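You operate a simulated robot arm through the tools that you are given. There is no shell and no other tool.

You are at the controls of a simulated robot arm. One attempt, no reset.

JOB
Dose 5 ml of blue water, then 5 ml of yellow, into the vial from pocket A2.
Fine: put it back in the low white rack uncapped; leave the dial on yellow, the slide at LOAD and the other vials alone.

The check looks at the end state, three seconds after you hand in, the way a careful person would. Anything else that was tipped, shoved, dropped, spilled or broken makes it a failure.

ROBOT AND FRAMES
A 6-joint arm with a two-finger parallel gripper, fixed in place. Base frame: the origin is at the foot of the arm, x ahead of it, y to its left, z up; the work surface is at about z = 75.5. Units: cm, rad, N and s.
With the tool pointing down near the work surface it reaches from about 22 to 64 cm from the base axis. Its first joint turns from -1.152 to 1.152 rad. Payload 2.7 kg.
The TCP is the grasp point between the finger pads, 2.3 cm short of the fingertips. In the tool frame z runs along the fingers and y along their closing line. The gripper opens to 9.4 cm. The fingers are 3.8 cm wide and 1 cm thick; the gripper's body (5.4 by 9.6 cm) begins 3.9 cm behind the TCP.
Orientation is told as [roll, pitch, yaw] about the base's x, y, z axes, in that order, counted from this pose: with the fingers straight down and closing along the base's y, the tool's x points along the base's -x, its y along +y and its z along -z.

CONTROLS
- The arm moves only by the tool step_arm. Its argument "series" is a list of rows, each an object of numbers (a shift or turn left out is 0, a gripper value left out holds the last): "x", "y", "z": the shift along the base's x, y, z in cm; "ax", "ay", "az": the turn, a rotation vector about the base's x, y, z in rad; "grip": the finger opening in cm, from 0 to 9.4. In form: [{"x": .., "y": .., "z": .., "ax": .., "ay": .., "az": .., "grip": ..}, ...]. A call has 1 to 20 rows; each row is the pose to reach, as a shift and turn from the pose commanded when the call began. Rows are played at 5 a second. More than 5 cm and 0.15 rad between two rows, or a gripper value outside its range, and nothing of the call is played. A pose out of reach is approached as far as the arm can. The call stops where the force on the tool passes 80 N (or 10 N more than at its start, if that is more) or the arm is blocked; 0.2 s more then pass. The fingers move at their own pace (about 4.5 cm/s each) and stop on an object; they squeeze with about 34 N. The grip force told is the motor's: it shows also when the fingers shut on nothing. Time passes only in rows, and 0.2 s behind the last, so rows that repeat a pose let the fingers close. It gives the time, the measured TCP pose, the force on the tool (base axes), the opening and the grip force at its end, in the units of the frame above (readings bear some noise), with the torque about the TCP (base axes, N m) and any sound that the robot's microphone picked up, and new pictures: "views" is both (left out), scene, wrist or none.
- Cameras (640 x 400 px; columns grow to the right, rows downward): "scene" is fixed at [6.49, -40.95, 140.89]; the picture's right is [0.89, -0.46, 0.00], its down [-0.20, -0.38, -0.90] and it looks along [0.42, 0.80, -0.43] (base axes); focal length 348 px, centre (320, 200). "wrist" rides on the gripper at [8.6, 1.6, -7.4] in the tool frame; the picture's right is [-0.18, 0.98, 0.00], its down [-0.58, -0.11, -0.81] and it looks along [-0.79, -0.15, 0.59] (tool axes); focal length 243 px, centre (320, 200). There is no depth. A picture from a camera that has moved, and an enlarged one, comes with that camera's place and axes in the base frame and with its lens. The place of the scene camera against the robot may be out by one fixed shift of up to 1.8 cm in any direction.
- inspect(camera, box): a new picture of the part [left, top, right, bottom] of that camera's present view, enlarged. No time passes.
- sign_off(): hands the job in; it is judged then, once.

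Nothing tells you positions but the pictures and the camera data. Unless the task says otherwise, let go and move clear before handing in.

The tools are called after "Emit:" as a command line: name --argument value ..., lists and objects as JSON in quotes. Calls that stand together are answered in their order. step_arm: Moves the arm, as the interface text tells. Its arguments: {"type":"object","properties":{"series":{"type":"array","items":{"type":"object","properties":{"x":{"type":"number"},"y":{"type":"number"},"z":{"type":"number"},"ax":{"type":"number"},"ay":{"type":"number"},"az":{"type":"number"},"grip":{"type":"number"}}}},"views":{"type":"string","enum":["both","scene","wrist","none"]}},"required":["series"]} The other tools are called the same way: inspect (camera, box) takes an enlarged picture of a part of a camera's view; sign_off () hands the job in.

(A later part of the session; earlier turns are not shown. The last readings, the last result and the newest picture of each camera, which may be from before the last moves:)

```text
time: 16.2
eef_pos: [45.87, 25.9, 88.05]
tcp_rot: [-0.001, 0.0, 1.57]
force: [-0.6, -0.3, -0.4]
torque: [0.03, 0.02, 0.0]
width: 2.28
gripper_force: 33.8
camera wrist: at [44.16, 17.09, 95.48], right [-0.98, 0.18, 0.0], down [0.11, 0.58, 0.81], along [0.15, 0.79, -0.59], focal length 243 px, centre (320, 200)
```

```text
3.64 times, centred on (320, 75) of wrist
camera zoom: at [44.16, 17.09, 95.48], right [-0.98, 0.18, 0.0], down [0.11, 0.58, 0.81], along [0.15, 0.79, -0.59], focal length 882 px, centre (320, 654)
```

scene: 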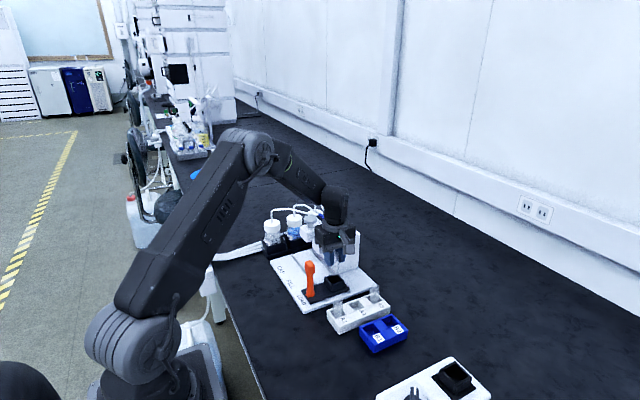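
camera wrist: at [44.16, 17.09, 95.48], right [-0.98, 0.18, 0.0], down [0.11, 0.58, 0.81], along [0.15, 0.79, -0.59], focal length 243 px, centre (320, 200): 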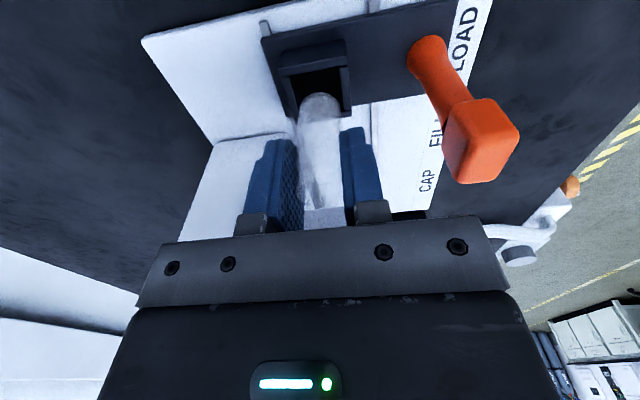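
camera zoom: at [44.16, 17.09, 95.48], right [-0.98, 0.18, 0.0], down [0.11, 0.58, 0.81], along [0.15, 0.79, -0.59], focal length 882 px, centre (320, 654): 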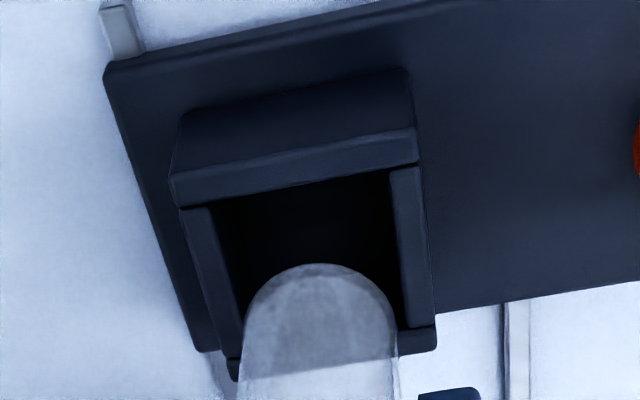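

The rim is near z 80.3 with the opening's centre at about (46.0, 25.83), and the vial is nearly over it. I'll make the small correction and lower the vial into the cup gently, watching force.

Emit:
step_arm --series '[{"x": 0.15, "y": 0.12}, {"x": 0.15, "y": 0.12, "z": -0.8}, {"x": 0.15, "y": 0.12, "z": -1.6}, {"x": 0.15, "y": 0.12, "z": -2.4}, {"x": 0.15, "y": 0.12, "z": -3.0}, {"x": 0.15, "y": 0.12, "z": -3.0}]'

Emit:
inspect --camera "wrist" --box '[230, 0, 430, 160]'

Emit:
inspect --camera "scene" --box '[320, 245, 360, 285]'

```text
time: 17.6
eef_pos: [45.99, 25.93, 85.09]
tcp_rot: [0.0, 0.001, 1.569]
force: [-0.6, -0.2, 0.3]
torque: [0.0, -0.03, -0.02]
width: 2.26
gripper_force: 34.0
camera wrist: at [44.35, 17.2, 92.5], right [-0.98, 0.18, 0.0], down [0.11, 0.58, 0.81], along [0.15, 0.79, -0.59], focal length 243 px, centre (320, 200)
```

scene: 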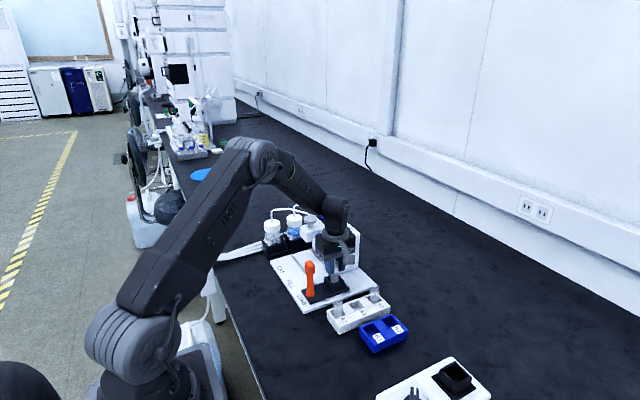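
wrist: 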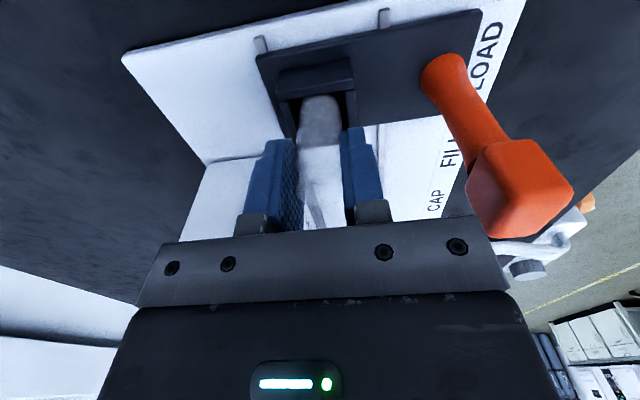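

```text
2.50 times, centred on (330, 80) of wrist
camera zoom: at [44.35, 17.2, 92.5], right [-0.98, 0.18, 0.0], down [0.11, 0.58, 0.81], along [0.15, 0.79, -0.59], focal length 606 px, centre (295, 500)
```

zoom: 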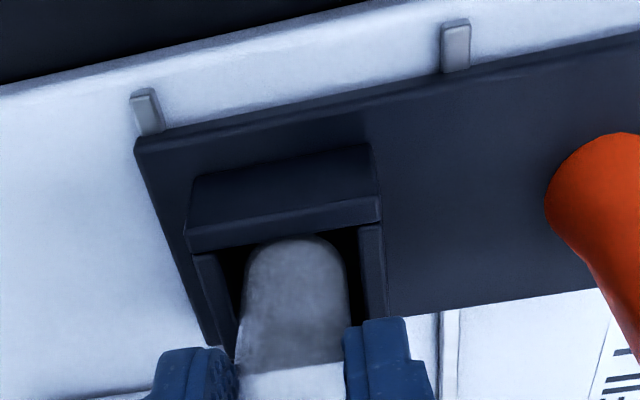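

```text
10.00 times, centred on (340, 265) of scene
camera zoom: at [6.49, -40.95, 140.89], right [0.89, -0.46, 0.0], down [-0.2, -0.38, -0.9], along [0.42, 0.8, -0.43], focal length 3483 px, centre (120, -450)
```

zoom: 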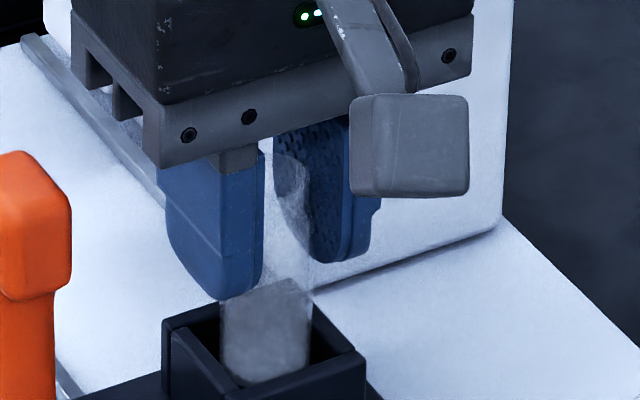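

The vial's bottom is now inside the cup, nicely centred. I'll lower further in small steps until it touches the floor.

Emit:
step_arm --series '[{"z": -0.4}, {"z": -0.8}, {"z": -1.1}, {"z": -1.1}]' --views "none"

Emit:
inspect --camera "scene" --box '[320, 245, 360, 285]'

```text
time: 18.6
eef_pos: [45.92, 25.9, 83.98]
tcp_rot: [-0.002, 0.0, 1.571]
force: [0.3, 0.7, 0.2]
torque: [0.01, 0.0, 0.02]
width: 2.29
gripper_force: 33.5
```

```text
10.00 times, centred on (340, 265) of scene
camera zoom: at [6.49, -40.95, 140.89], right [0.89, -0.46, 0.0], down [-0.2, -0.38, -0.9], along [0.42, 0.8, -0.43], focal length 3483 px, centre (120, -450)
```

zoom: 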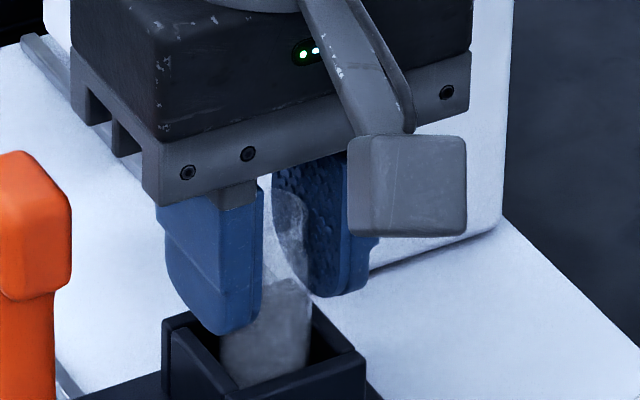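

No contact yet at TCP z 84.0. I'll continue down in fine steps.

Emit:
step_arm --series '[{"z": -0.2}, {"z": -0.4}, {"z": -0.4}]' --views "none"

```text
time: 19.4
eef_pos: [46.02, 25.95, 83.68]
tcp_rot: [0.0, 0.0, 1.57]
force: [0.1, -0.5, -0.3]
torque: [0.02, -0.01, -0.03]
width: 2.26
gripper_force: 34.6
```

Emit:
step_arm --series '[{"z": -0.15}, {"z": -0.3}, {"z": -0.3}]' --views "none"

Emit:
inspect --camera "scene" --box '[320, 245, 360, 285]'

Emit:
inspect --camera "wrist" --box '[230, 40, 430, 200]'

```text
time: 20.2
eef_pos: [46.05, 26.03, 83.46]
tcp_rot: [-0.003, -0.002, 1.571]
force: [-2.6, -0.5, 18.9]
torque: [-0.07, 0.24, 0.03]
width: 2.28
gripper_force: 33.7
```

```text
10.00 times, centred on (340, 265) of scene
camera zoom: at [6.46, -40.97, 140.88], right [0.89, -0.46, 0.0], down [-0.2, -0.38, -0.9], along [0.42, 0.8, -0.43], focal length 3483 px, centre (120, -450)
```

zoom: 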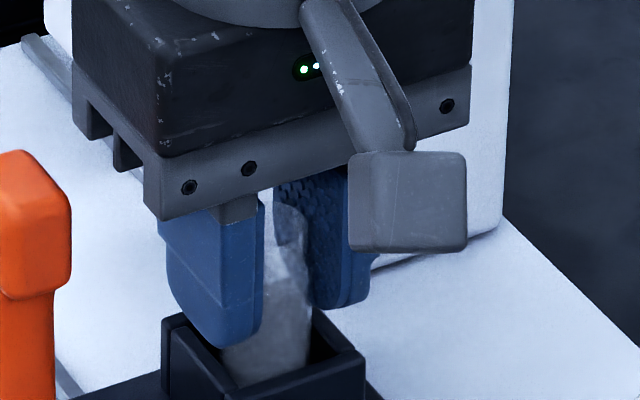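

```text
2.50 times, centred on (330, 120) of wrist
camera zoom: at [44.36, 17.21, 90.86], right [-0.98, 0.18, 0.0], down [0.11, 0.58, 0.81], along [0.15, 0.79, -0.59], focal length 606 px, centre (295, 400)
```

zoom: 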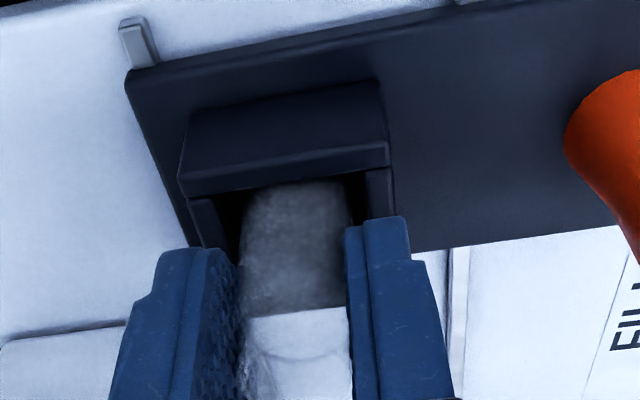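

Contact at 19 N: the vial stands on the cup's floor. I'll ease off slightly, open the fingers, and rise clear.

Emit:
step_arm --series '[{"z": 0.12}, {"z": 0.15, "grip": 2.6}, {"z": 0.15, "grip": 3.2}, {"z": 0.15, "grip": 4}, {"z": 0.15, "grip": 4.2}, {"z": 0.15, "grip": 4.2}]'

Emit:
inspect --camera "scene" --box '[320, 245, 360, 285]'

Emit:
inspect --camera "wrist" --box '[220, 40, 430, 220]'

```text
time: 21.6
eef_pos: [45.9, 25.88, 83.37]
tcp_rot: [-0.001, -0.001, 1.572]
force: [1.0, -0.8, 1.3]
torque: [0.02, 0.0, -0.03]
width: 4.22
gripper_force: 0.1
camera wrist: at [44.31, 17.16, 90.85], right [-0.98, 0.18, 0.0], down [0.11, 0.58, 0.81], along [0.15, 0.79, -0.59], focal length 243 px, centre (320, 200)
```

scene: 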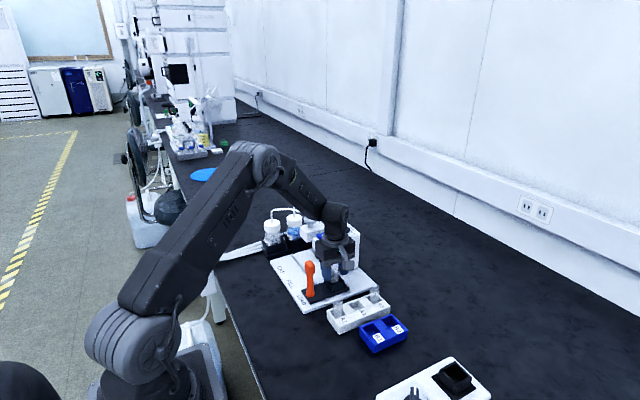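
wrist: 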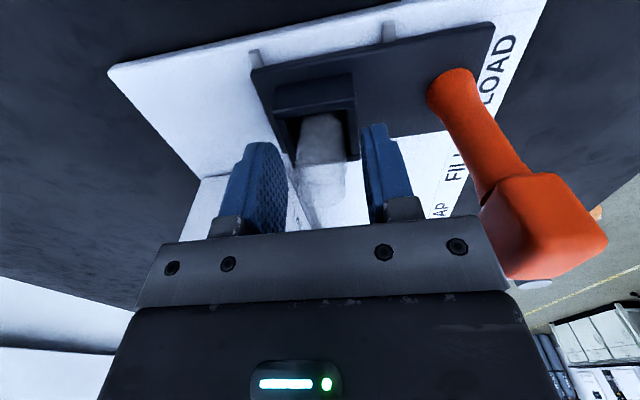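

```text
10.00 times, centred on (340, 265) of scene
camera zoom: at [6.49, -40.95, 140.89], right [0.89, -0.46, 0.0], down [-0.2, -0.38, -0.9], along [0.42, 0.8, -0.43], focal length 3483 px, centre (120, -450)
```

zoom: 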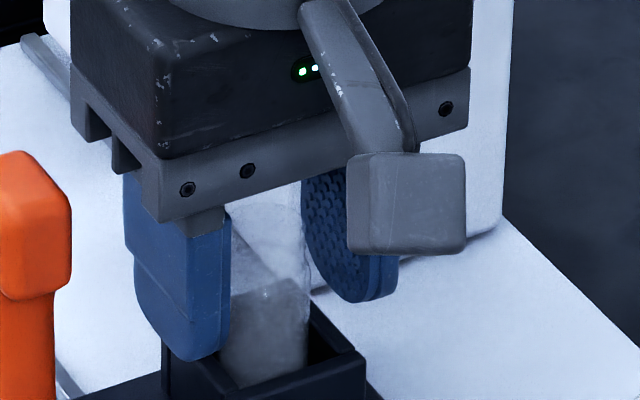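

```text
2.22 times, centred on (325, 130) of wrist
camera zoom: at [44.31, 17.16, 90.85], right [-0.98, 0.18, 0.0], down [0.11, 0.58, 0.81], along [0.15, 0.79, -0.59], focal length 539 px, centre (309, 356)
```

zoom: 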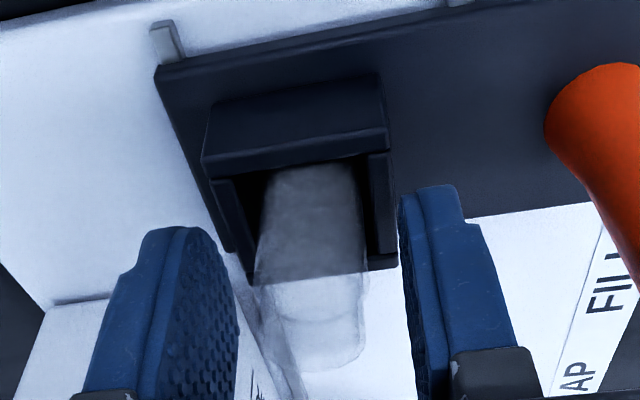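

The vial stands upright in the cup. I'll rise straight up, then turn toward the dial's current pointer angle at a safe height.

Emit:
step_arm --series '[{"z": 1}, {"z": 2.5}, {"z": 5}, {"z": 8}, {"z": 11.5}, {"z": 15}, {"z": 18}, {"z": 18}]'

Emit:
inspect --camera "scene" --box '[280, 210, 390, 310]'

Emit:
inspect --camera "wrist" --box '[180, 0, 440, 220]'

```text
time: 23.4
eef_pos: [46.09, 25.91, 101.58]
tcp_rot: [0.001, 0.001, 1.572]
force: [0.0, 1.1, -1.1]
torque: [-0.01, 0.0, -0.02]
width: 4.21
gripper_force: 0.0
camera wrist: at [44.36, 17.16, 108.92], right [-0.98, 0.18, 0.0], down [0.11, 0.58, 0.81], along [0.15, 0.79, -0.59], focal length 243 px, centre (320, 200)
```

scene: 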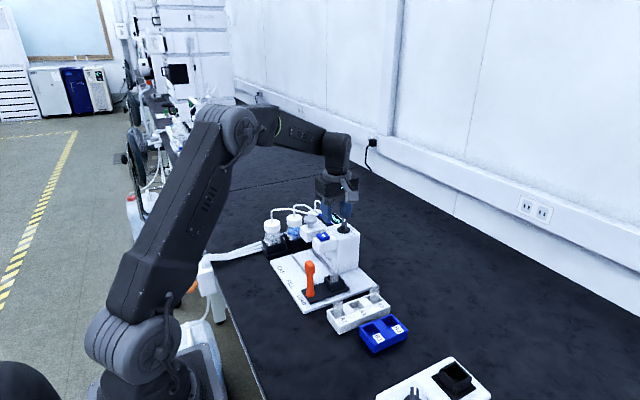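
wrist: 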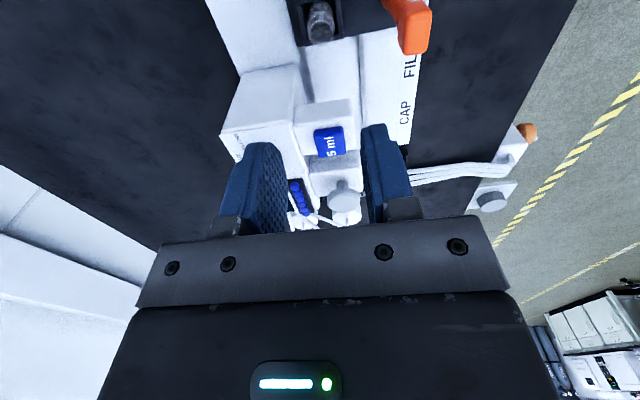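

```text
4.00 times, centred on (335, 260) of scene
camera zoom: at [6.49, -40.95, 140.89], right [0.89, -0.46, 0.0], down [-0.2, -0.38, -0.9], along [0.42, 0.8, -0.43], focal length 1393 px, centre (260, -40)
```

zoom: 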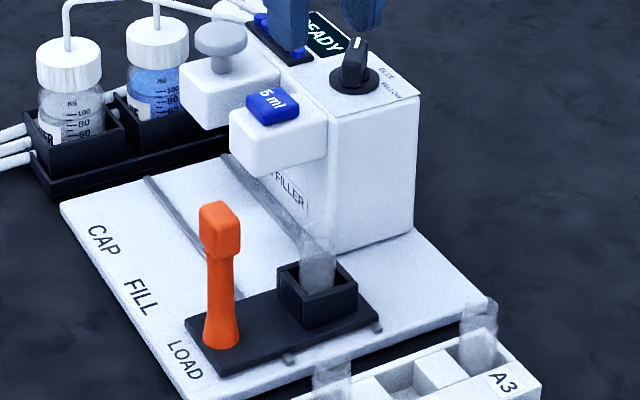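

```text
1.82 times, centred on (310, 110) of wrist
camera zoom: at [44.36, 17.16, 108.92], right [-0.98, 0.18, 0.0], down [0.11, 0.58, 0.81], along [0.15, 0.79, -0.59], focal length 441 px, centre (338, 364)
```

zoom: 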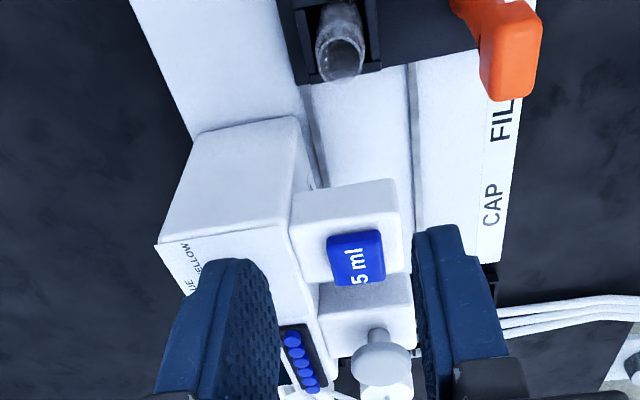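

The vial is standing in the cup. Next I hover above the dial, turned to match the pointer, at height z≈101.

Emit:
step_arm --series '[{"x": 1.2, "y": 1.4, "az": -0.1}, {"x": 2.8, "y": 3.2, "az": -0.22}, {"x": 4.4, "y": 5.0, "az": -0.34}, {"x": 6.0, "y": 6.8, "az": -0.46}, {"x": 7.2, "y": 8.2, "az": -0.56}, {"x": 7.65, "y": 8.7, "az": -0.63}, {"x": 7.65, "y": 8.7, "az": -0.63}]'

Emit:
inspect --camera "wrist" --box '[240, 60, 400, 220]'

Emit:
inspect --camera "scene" --box '[310, 190, 380, 250]'

```text
time: 25.0
eef_pos: [52.89, 34.08, 101.26]
tcp_rot: [0.0, 0.001, 0.939]
force: [0.3, -0.4, 0.1]
torque: [0.01, 0.03, 0.01]
width: 4.21
gripper_force: 0.1
out of reach, approached as far as the arm can: row 6, 7
camera wrist: at [46.5, 27.96, 108.67], right [-0.68, 0.73, 0.0], down [0.43, 0.41, 0.81], along [0.59, 0.55, -0.59], focal length 243 px, centre (320, 200)
```

scene: 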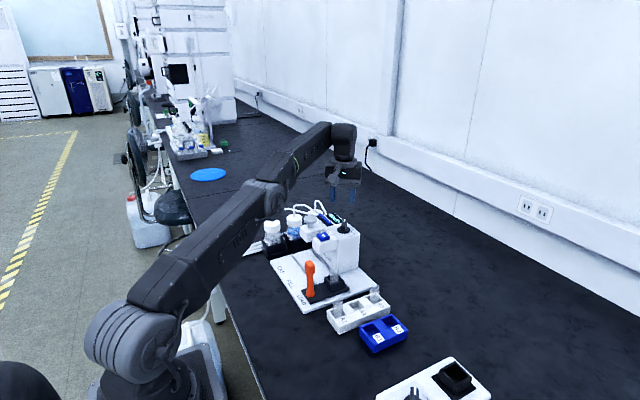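
wrist: 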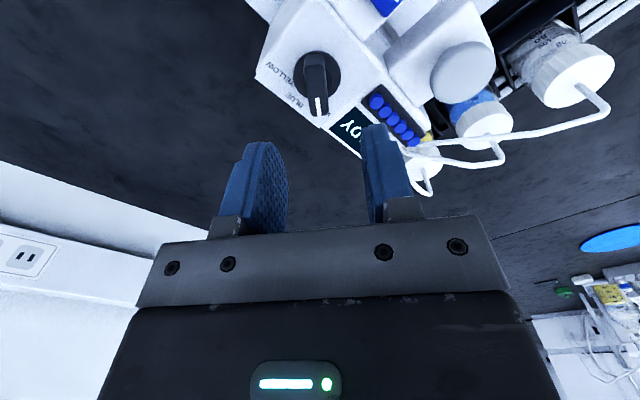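

```text
2.50 times, centred on (320, 140) of wrist
camera zoom: at [46.5, 27.96, 108.67], right [-0.68, 0.73, 0.0], down [0.43, 0.41, 0.81], along [0.59, 0.55, -0.59], focal length 606 px, centre (320, 350)
```

zoom: 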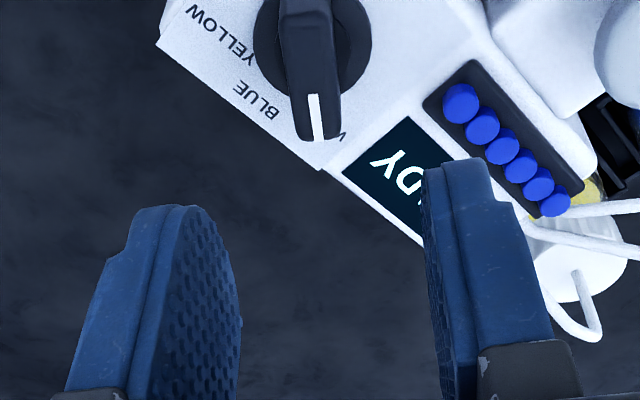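

```text
6.67 times, centred on (345, 220) of scene
camera zoom: at [6.49, -40.95, 140.89], right [0.89, -0.46, 0.0], down [-0.2, -0.38, -0.9], along [0.42, 0.8, -0.43], focal length 2322 px, centre (153, 67)
```

zoom: 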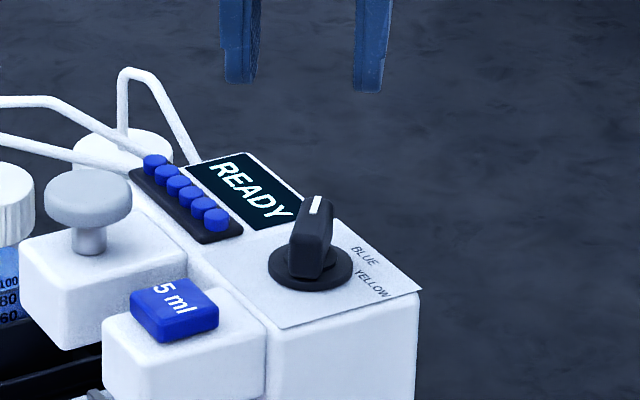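

At this height the arm can't quite reach over the dial, but reach grows lower down. The dial's axis comes out at about (53.7, 34.45) with the knob top near z 91.7; I'll lower to z≈95.5 and check the pose.

Emit:
step_arm --series '[{"z": -2}, {"z": -4}, {"z": -5.5}, {"z": -5.5}]'

Emit:
inspect --camera "wrist" --box '[230, 30, 410, 220]'

Emit:
inspect --camera "scene" --box '[310, 190, 380, 250]'

```text
time: 26.0
eef_pos: [52.98, 33.98, 95.74]
tcp_rot: [-0.002, 0.0, 0.941]
force: [-0.1, 0.1, -0.9]
torque: [-0.01, 0.01, 0.02]
width: 4.19
gripper_force: 0.1
camera wrist: at [46.54, 27.95, 103.12], right [-0.69, 0.73, 0.0], down [0.43, 0.41, 0.81], along [0.59, 0.55, -0.59], focal length 243 px, centre (320, 200)
```

scene: 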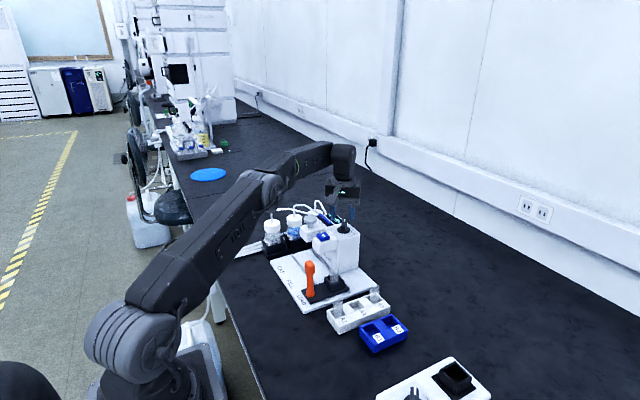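
wrist: 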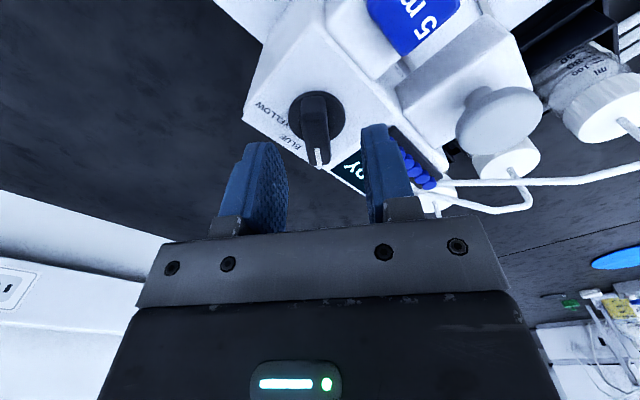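

```text
2.11 times, centred on (320, 125) of wrist
camera zoom: at [46.54, 27.95, 103.12], right [-0.69, 0.73, 0.0], down [0.43, 0.41, 0.81], along [0.59, 0.55, -0.59], focal length 511 px, centre (320, 358)
```

zoom: 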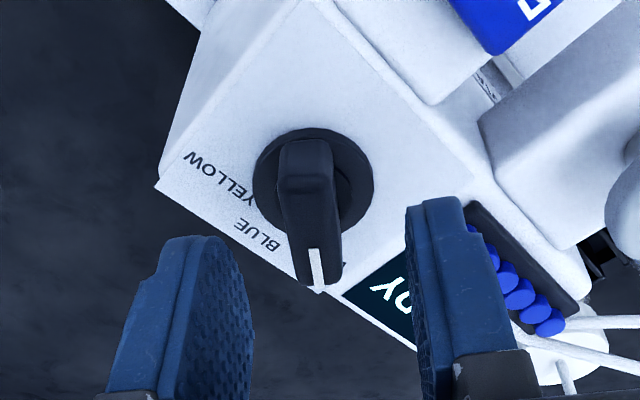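

```text
6.67 times, centred on (345, 220) of scene
camera zoom: at [6.49, -40.95, 140.89], right [0.89, -0.46, 0.0], down [-0.2, -0.38, -0.9], along [0.42, 0.8, -0.43], focal length 2322 px, centre (153, 67)
```

zoom: 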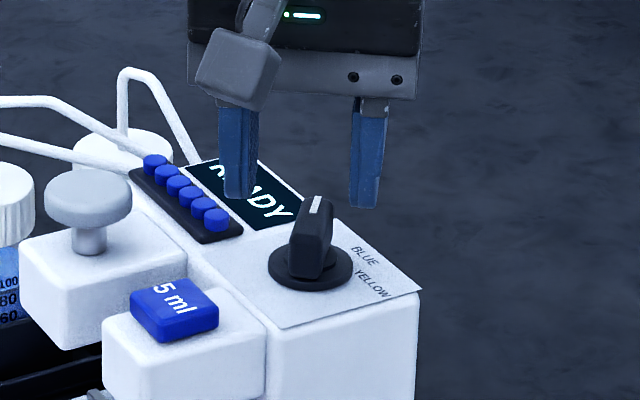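

The dial axis is about (53.6, 34.35). I'll shift over it and lower so the pads straddle the knob, tips just above the panel.

Emit:
step_arm --series '[{"x": 0.4, "y": 0.2, "z": -0.5}, {"x": 0.7, "y": 0.35, "z": -1.0}, {"x": 0.7, "y": 0.35, "z": -1.8}, {"x": 0.7, "y": 0.35, "z": -2.5}, {"x": 0.7, "y": 0.35, "z": -3.0}, {"x": 0.7, "y": 0.35, "z": -3.0}]'

Emit:
inspect --camera "wrist" --box '[230, 80, 410, 240]'

Emit:
inspect --camera "scene" --box '[310, 190, 380, 250]'

```text
time: 27.4
eef_pos: [53.71, 34.49, 92.76]
tcp_rot: [0.0, 0.0, 0.941]
force: [0.2, -0.1, -0.2]
torque: [0.02, -0.03, 0.0]
width: 4.19
gripper_force: 0.1
camera wrist: at [47.23, 28.36, 100.18], right [-0.69, 0.73, 0.0], down [0.43, 0.41, 0.81], along [0.59, 0.55, -0.59], focal length 243 px, centre (320, 200)
```

scene: 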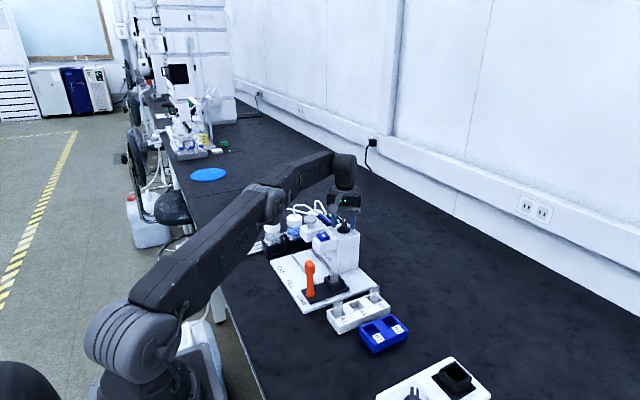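
wrist: 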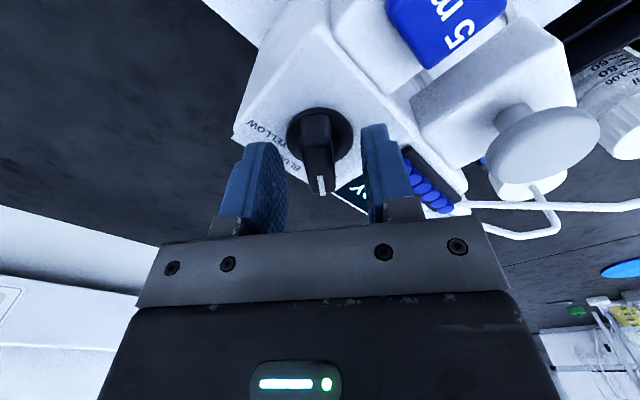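

```text
2.50 times, centred on (320, 160) of wrist
camera zoom: at [47.23, 28.36, 100.18], right [-0.69, 0.73, 0.0], down [0.43, 0.41, 0.81], along [0.59, 0.55, -0.59], focal length 606 px, centre (320, 300)
```

zoom: 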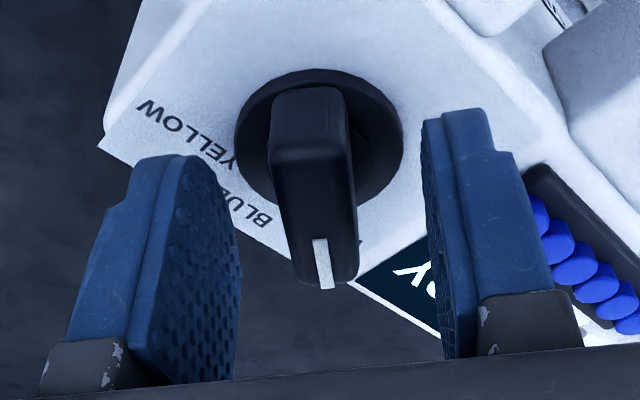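

```text
6.67 times, centred on (345, 220) of scene
camera zoom: at [6.49, -40.95, 140.89], right [0.89, -0.46, 0.0], down [-0.2, -0.38, -0.9], along [0.42, 0.8, -0.43], focal length 2322 px, centre (153, 67)
```

zoom: 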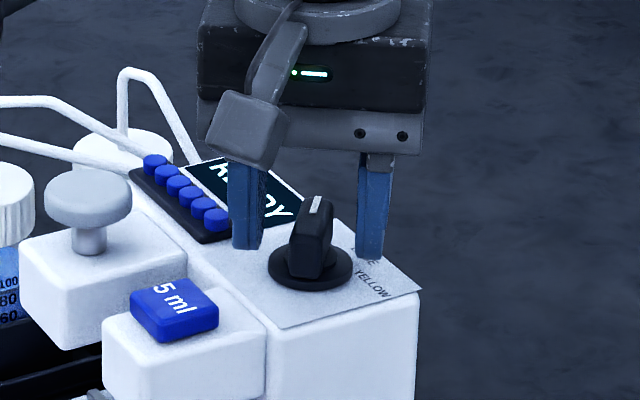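

The knob sits between the pads. I'll lower slightly and close on it.

Emit:
step_arm --series '[{"z": -0.25}, {"z": -0.25, "grip": 3}, {"z": -0.25, "grip": 2}, {"z": -0.25, "grip": 1}, {"z": -0.25, "grip": 0.8}, {"z": -0.25, "grip": 0.8}, {"z": -0.25, "grip": 0.8}]'

Emit:
inspect --camera "wrist" --box '[230, 80, 410, 240]'

Emit:
inspect --camera "scene" --box '[310, 190, 380, 250]'

```text
time: 29.0
eef_pos: [53.72, 34.54, 92.59]
tcp_rot: [0.0, -0.001, 0.939]
force: [1.2, -1.9, -1.0]
torque: [0.33, -0.31, -1.58]
width: 1.62
gripper_force: 45.2
camera wrist: at [47.25, 28.32, 99.94], right [-0.68, 0.73, 0.0], down [0.43, 0.4, 0.81], along [0.59, 0.55, -0.59], focal length 243 px, centre (320, 200)
```

scene: 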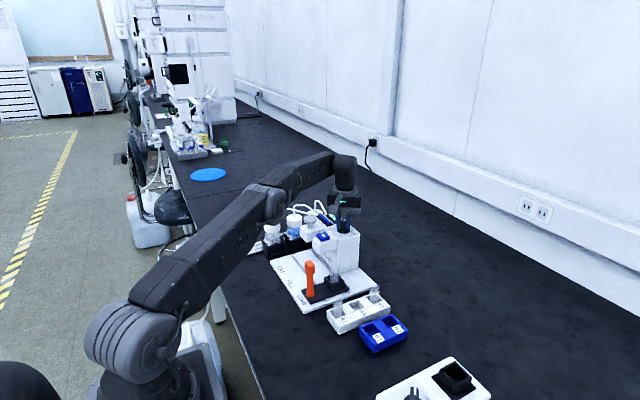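
wrist: 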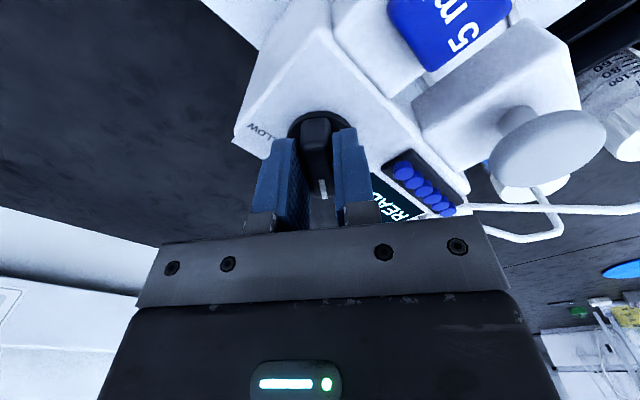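

```text
2.50 times, centred on (320, 160) of wrist
camera zoom: at [47.25, 28.32, 99.94], right [-0.68, 0.73, 0.0], down [0.43, 0.4, 0.81], along [0.59, 0.55, -0.59], focal length 606 px, centre (320, 300)
```

zoom: 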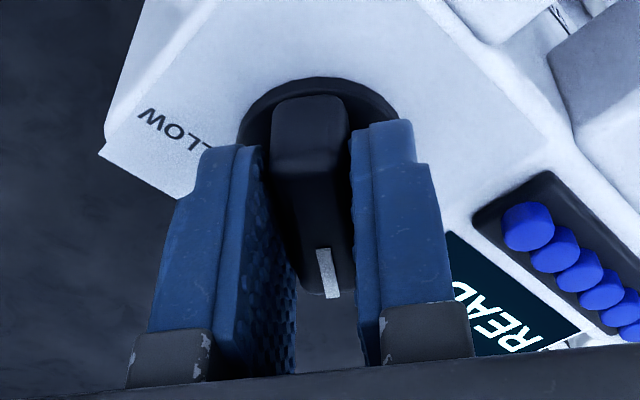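

```text
6.67 times, centred on (345, 220) of scene
camera zoom: at [6.5, -40.96, 140.88], right [0.89, -0.46, 0.0], down [-0.2, -0.38, -0.9], along [0.42, 0.8, -0.43], focal length 2322 px, centre (153, 67)
```

zoom: 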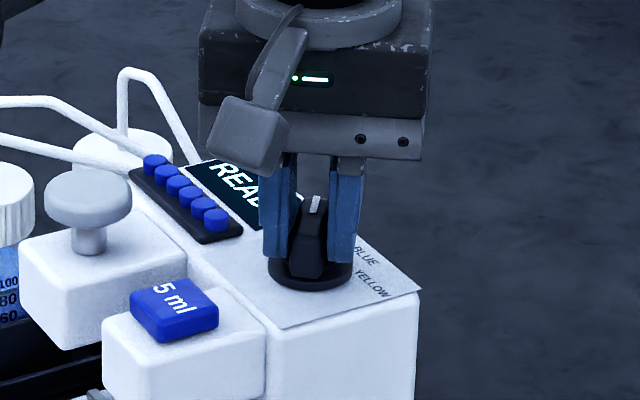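

Gripped at 1.62 cm; the twist reading says the knob is at its WATER stop. I'll turn clockwise (negative) toward BLUE, by about 0.92 rad.

Emit:
step_arm --series '[{"az": -0.08}, {"az": -0.18}, {"az": -0.28}, {"az": -0.38}, {"az": -0.48}, {"az": -0.58}, {"az": -0.68}, {"az": -0.78}, {"az": -0.86}, {"az": -0.92}, {"az": -0.92}]'

Emit:
inspect --camera "wrist" --box '[230, 80, 410, 240]'

Emit:
inspect --camera "scene" --box '[310, 190, 380, 250]'

```text
time: 31.4
eef_pos: [53.59, 34.53, 92.67]
tcp_rot: [0.002, -0.003, 0.018]
force: [8.3, 13.7, 1.2]
torque: [0.09, 0.87, 0.01]
width: 1.47
gripper_force: 45.1
camera wrist: at [44.91, 35.91, 99.93], right [0.16, 0.99, 0.0], down [0.58, -0.1, 0.81], along [0.8, -0.13, -0.59], focal length 243 px, centre (320, 200)
```

scene: 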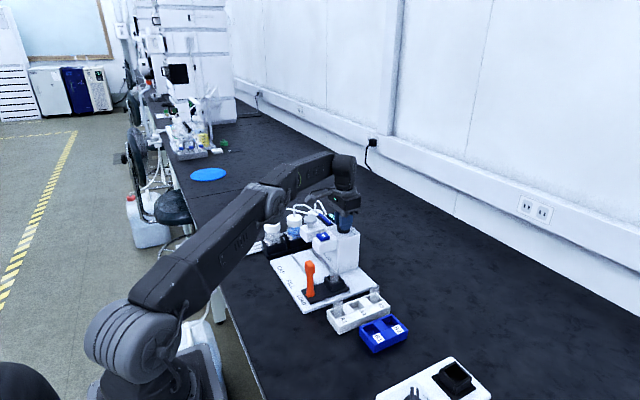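
wrist: 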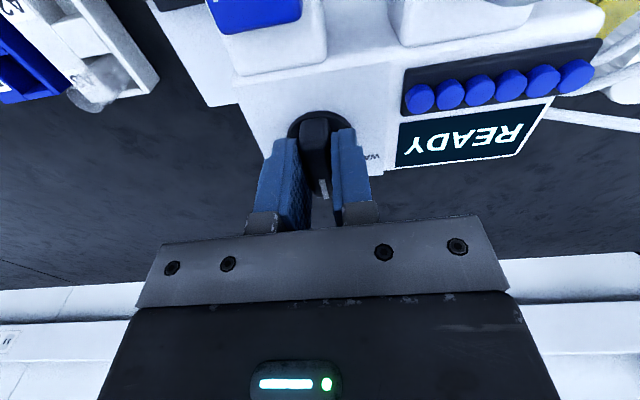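

```text
2.50 times, centred on (320, 160) of wrist
camera zoom: at [44.91, 35.91, 99.93], right [0.16, 0.99, 0.0], down [0.58, -0.1, 0.81], along [0.8, -0.13, -0.59], focal length 606 px, centre (320, 300)
```

zoom: 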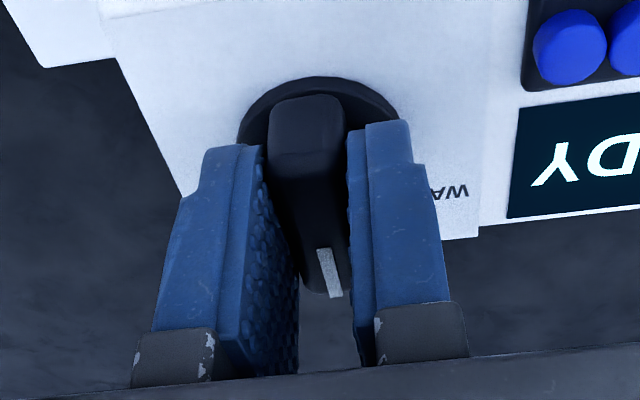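

```text
6.67 times, centred on (345, 220) of scene
camera zoom: at [6.52, -40.92, 140.9], right [0.89, -0.46, 0.0], down [-0.2, -0.38, -0.9], along [0.42, 0.8, -0.43], focal length 2322 px, centre (153, 67)
```

zoom: 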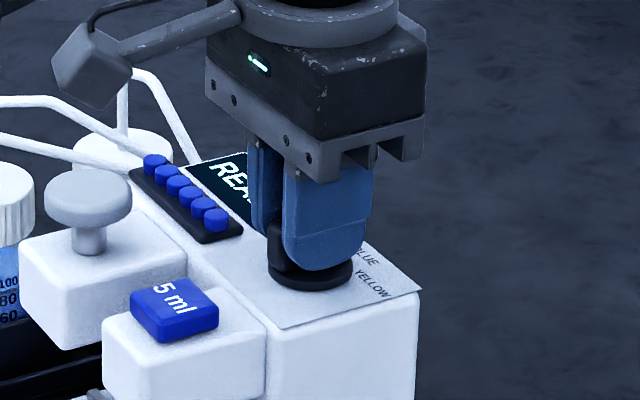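

The knob followed to about 0 rad. I'll open the fingers, rise a little and check where the pointer stands.

Emit:
step_arm --series '[{"grip": 2.5}, {"grip": 3.6}, {"z": 0.5, "grip": 4.2}, {"z": 1.5, "grip": 4.2}, {"z": 3, "grip": 4.2}, {"z": 4, "grip": 4.2}, {"z": 4, "grip": 4.2}]'

Emit:
inspect --camera "wrist" --box '[230, 60, 410, 220]'

Emit:
inspect --camera "scene" --box '[310, 200, 380, 250]'

```text
time: 33.0
eef_pos: [53.65, 34.43, 96.44]
tcp_rot: [0.0, 0.001, 0.022]
force: [0.4, 0.3, 0.3]
torque: [0.0, -0.01, 0.03]
width: 4.18
gripper_force: 0.1
camera wrist: at [44.91, 35.78, 103.93], right [0.16, 0.99, 0.0], down [0.58, -0.1, 0.81], along [0.8, -0.13, -0.59], focal length 243 px, centre (320, 200)
```

scene: 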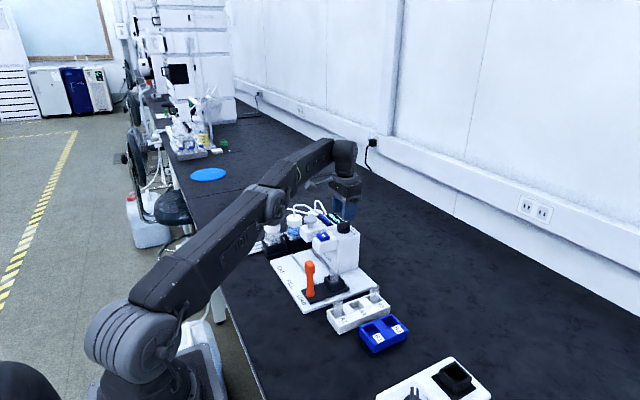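
wrist: 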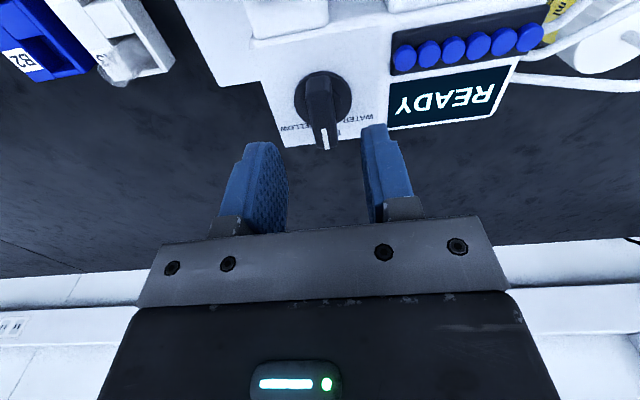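

```text
2.50 times, centred on (320, 140) of wrist
camera zoom: at [44.91, 35.78, 103.93], right [0.16, 0.99, 0.0], down [0.58, -0.1, 0.81], along [0.8, -0.13, -0.59], focal length 606 px, centre (320, 350)
```

zoom: 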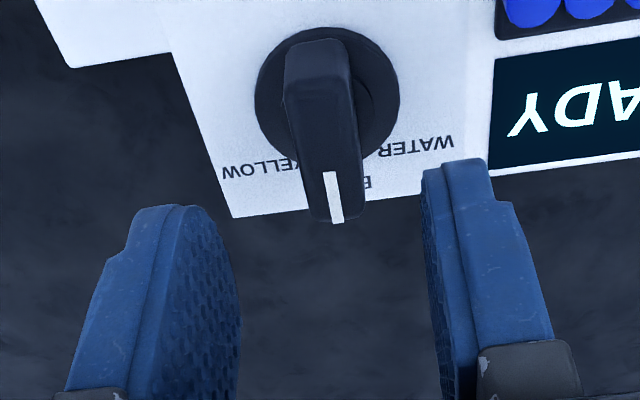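

```text
8.00 times, centred on (345, 225) of scene
camera zoom: at [6.49, -40.95, 140.89], right [0.89, -0.46, 0.0], down [-0.2, -0.38, -0.9], along [0.42, 0.8, -0.43], focal length 2787 px, centre (120, 0)
```

zoom: 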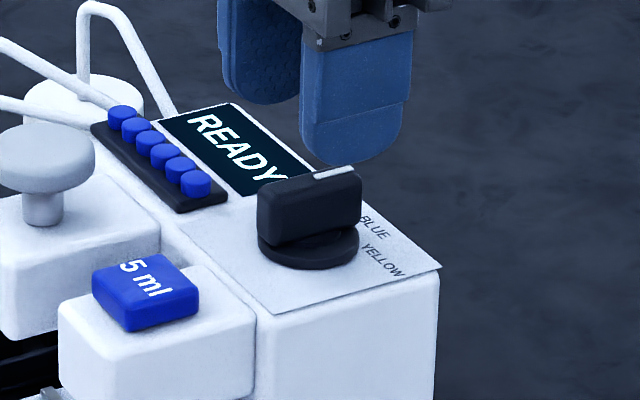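

The pointer now stands at 0°, on BLUE. Next is the orange slide handle near (38.5, 25.8), whose head is around z 87; I'll move above it with the fingers closing along y.

Emit:
step_arm --series '[{"x": -1.5, "y": -0.8, "z": 2, "az": -0.02}, {"x": -4.5, "y": -2.5, "z": 3, "az": -0.02}, {"x": -8, "y": -4.5, "z": 3, "az": -0.02}, {"x": -11.5, "y": -6.5, "z": 3, "az": -0.02}, {"x": -14, "y": -8, "z": 2, "az": -0.02}, {"x": -15.3, "y": -8.65, "z": 1, "az": -0.02}, {"x": -15.3, "y": -8.65, "z": 0.5, "az": -0.02}, {"x": -15.3, "y": -8.65, "z": 0.5, "az": -0.02}]'

Emit:
inspect --camera "wrist" --box '[220, 40, 420, 220]'

Emit:
inspect --camera "scene" --box '[260, 200, 390, 320]'

```text
time: 34.8
eef_pos: [38.41, 25.7, 96.96]
tcp_rot: [0.0, -0.001, -0.002]
force: [-1.1, 0.1, -0.2]
torque: [-0.02, 0.02, 0.01]
width: 4.21
gripper_force: 0.1
camera wrist: at [29.67, 27.32, 104.34], right [0.18, 0.98, 0.0], down [0.58, -0.11, 0.81], along [0.79, -0.15, -0.59], focal length 243 px, centre (320, 200)
```

scene: 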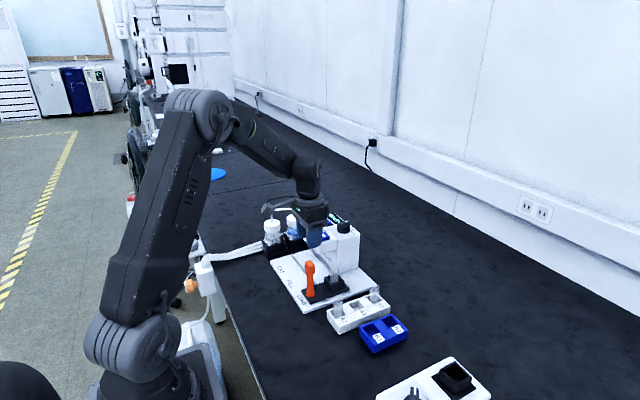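
wrist: 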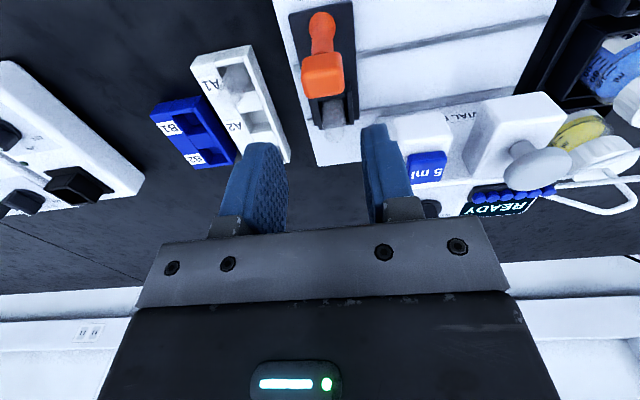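

```text
2.22 times, centred on (320, 130) of wrist
camera zoom: at [29.67, 27.32, 104.34], right [0.18, 0.98, 0.0], down [0.58, -0.11, 0.81], along [0.79, -0.15, -0.59], focal length 539 px, centre (320, 356)
```

zoom: 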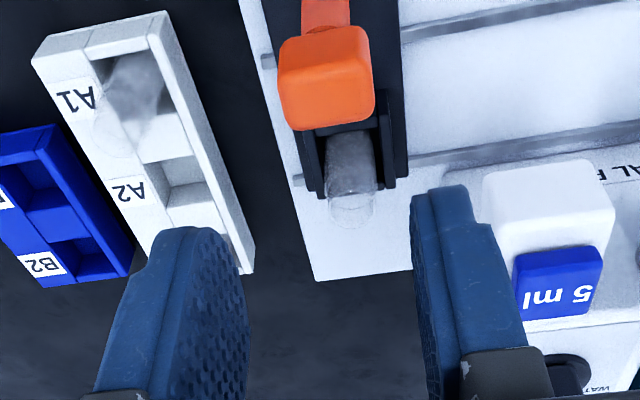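

```text
3.33 times, centred on (325, 260) of scene
camera zoom: at [6.49, -40.95, 140.89], right [0.89, -0.46, 0.0], down [-0.2, -0.38, -0.9], along [0.42, 0.8, -0.43], focal length 1161 px, centre (303, 0)
```

zoom: 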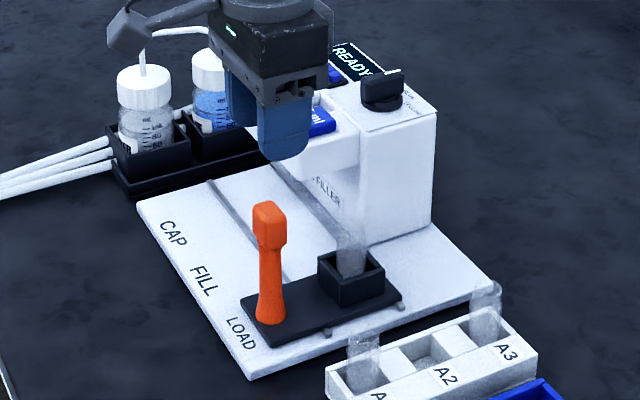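

The handle's head is at about (38.3, 26.0), top near z 88 and under 3 cm wide. I'll open to 6 cm, descend around it and close.

Emit:
step_arm --series '[{"y": 0.15, "x": -0.1, "z": -1, "grip": 6}, {"y": 0.15, "x": -0.1, "z": -3, "grip": 6}, {"y": 0.15, "x": -0.1, "z": -5, "grip": 6}, {"y": 0.15, "x": -0.1, "z": -7, "grip": 6}, {"y": 0.15, "x": -0.1, "z": -8.5, "grip": 6}, {"y": 0.15, "x": -0.1, "z": -10, "grip": 6}, {"y": 0.15, "x": -0.1, "z": -10, "grip": 6}]'

Emit:
inspect --camera "wrist" --box '[200, 40, 440, 240]'

Emit:
inspect --camera "scene" --box '[270, 210, 380, 320]'

```text
time: 36.4
eef_pos: [38.33, 25.94, 86.95]
tcp_rot: [0.0, 0.0, 0.0]
force: [-0.4, 0.2, 0.9]
torque: [-0.03, -0.01, -0.01]
width: 6.0
gripper_force: 0.0
camera wrist: at [29.62, 27.46, 94.38], right [0.18, 0.98, 0.0], down [0.58, -0.11, 0.81], along [0.79, -0.15, -0.59], focal length 243 px, centre (320, 200)
```

scene: 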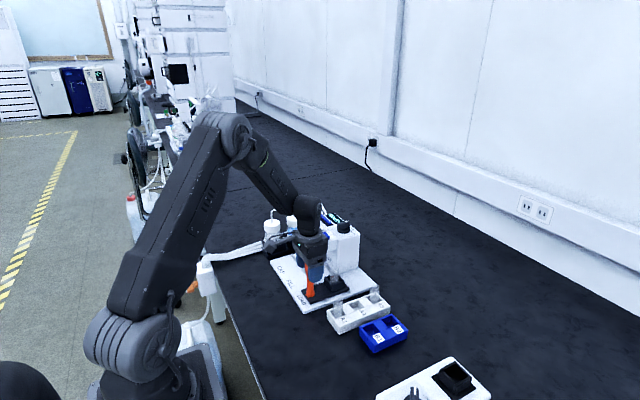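
wrist: 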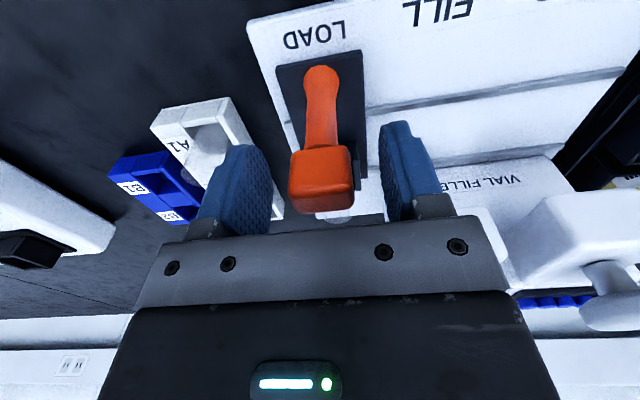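

```text
2.00 times, centred on (320, 140) of wrist
camera zoom: at [29.62, 27.46, 94.38], right [0.18, 0.98, 0.0], down [0.58, -0.11, 0.81], along [0.79, -0.15, -0.59], focal length 485 px, centre (320, 320)
```

zoom: 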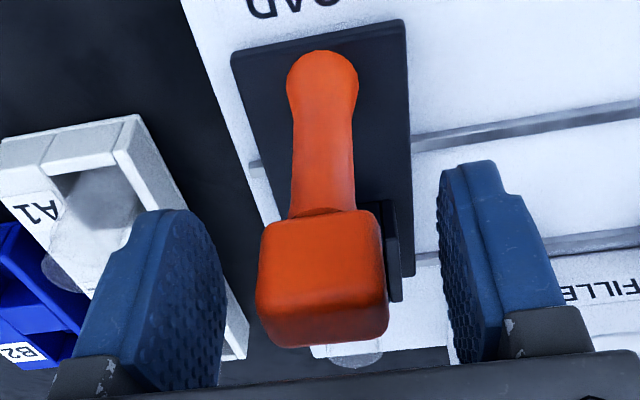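

```text
3.64 times, centred on (325, 265) of scene
camera zoom: at [6.49, -40.95, 140.89], right [0.89, -0.46, 0.0], down [-0.2, -0.38, -0.9], along [0.42, 0.8, -0.43], focal length 1267 px, centre (302, -36)
```

zoom: 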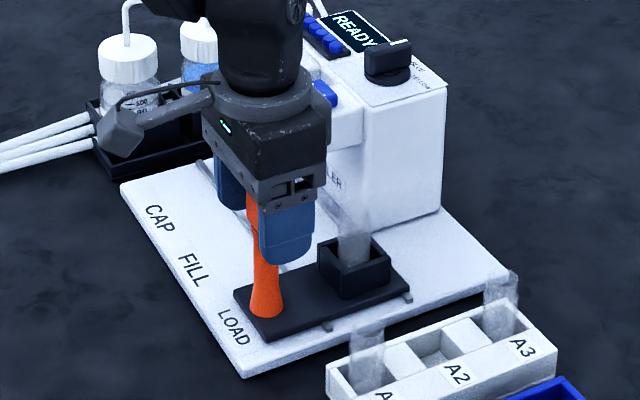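

The head is well between the pads. I'll close on it.

Emit:
step_arm --series '[{"grip": 4.5}, {"grip": 3.2}, {"grip": 2.2}, {"grip": 1.6}, {"grip": 1.6}, {"grip": 1.6}]'

Emit:
inspect --camera "wrist" --box '[200, 40, 440, 240]'

```text
time: 37.8
eef_pos: [38.29, 26.02, 87.02]
tcp_rot: [0.0, 0.002, 0.001]
force: [-0.6, 5.7, -3.5]
torque: [0.08, -0.4, -0.08]
width: 2.98
gripper_force: 45.0
camera wrist: at [29.61, 27.49, 94.4], right [0.18, 0.98, 0.0], down [0.58, -0.11, 0.81], along [0.79, -0.15, -0.59], focal length 243 px, centre (320, 200)
```

scene: 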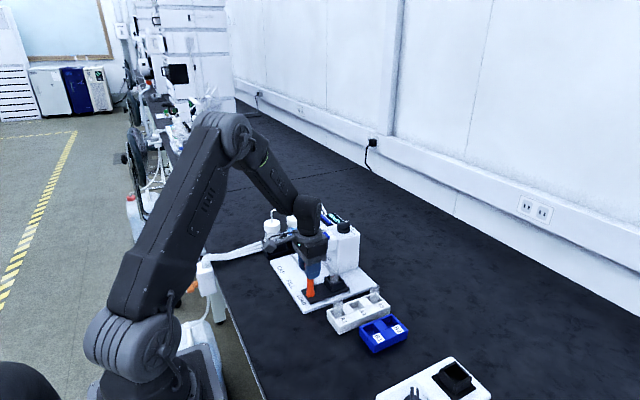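
wrist: 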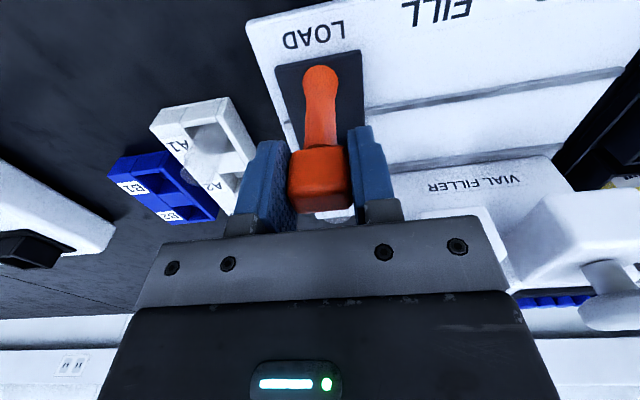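

```text
2.00 times, centred on (320, 140) of wrist
camera zoom: at [29.61, 27.49, 94.4], right [0.18, 0.98, 0.0], down [0.58, -0.11, 0.81], along [0.79, -0.15, -0.59], focal length 485 px, centre (320, 320)
```

zoom: 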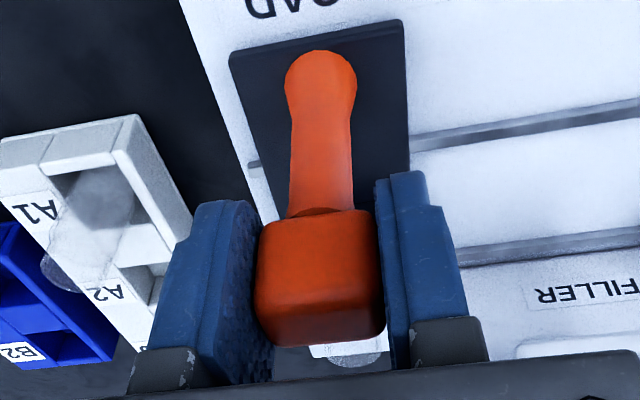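

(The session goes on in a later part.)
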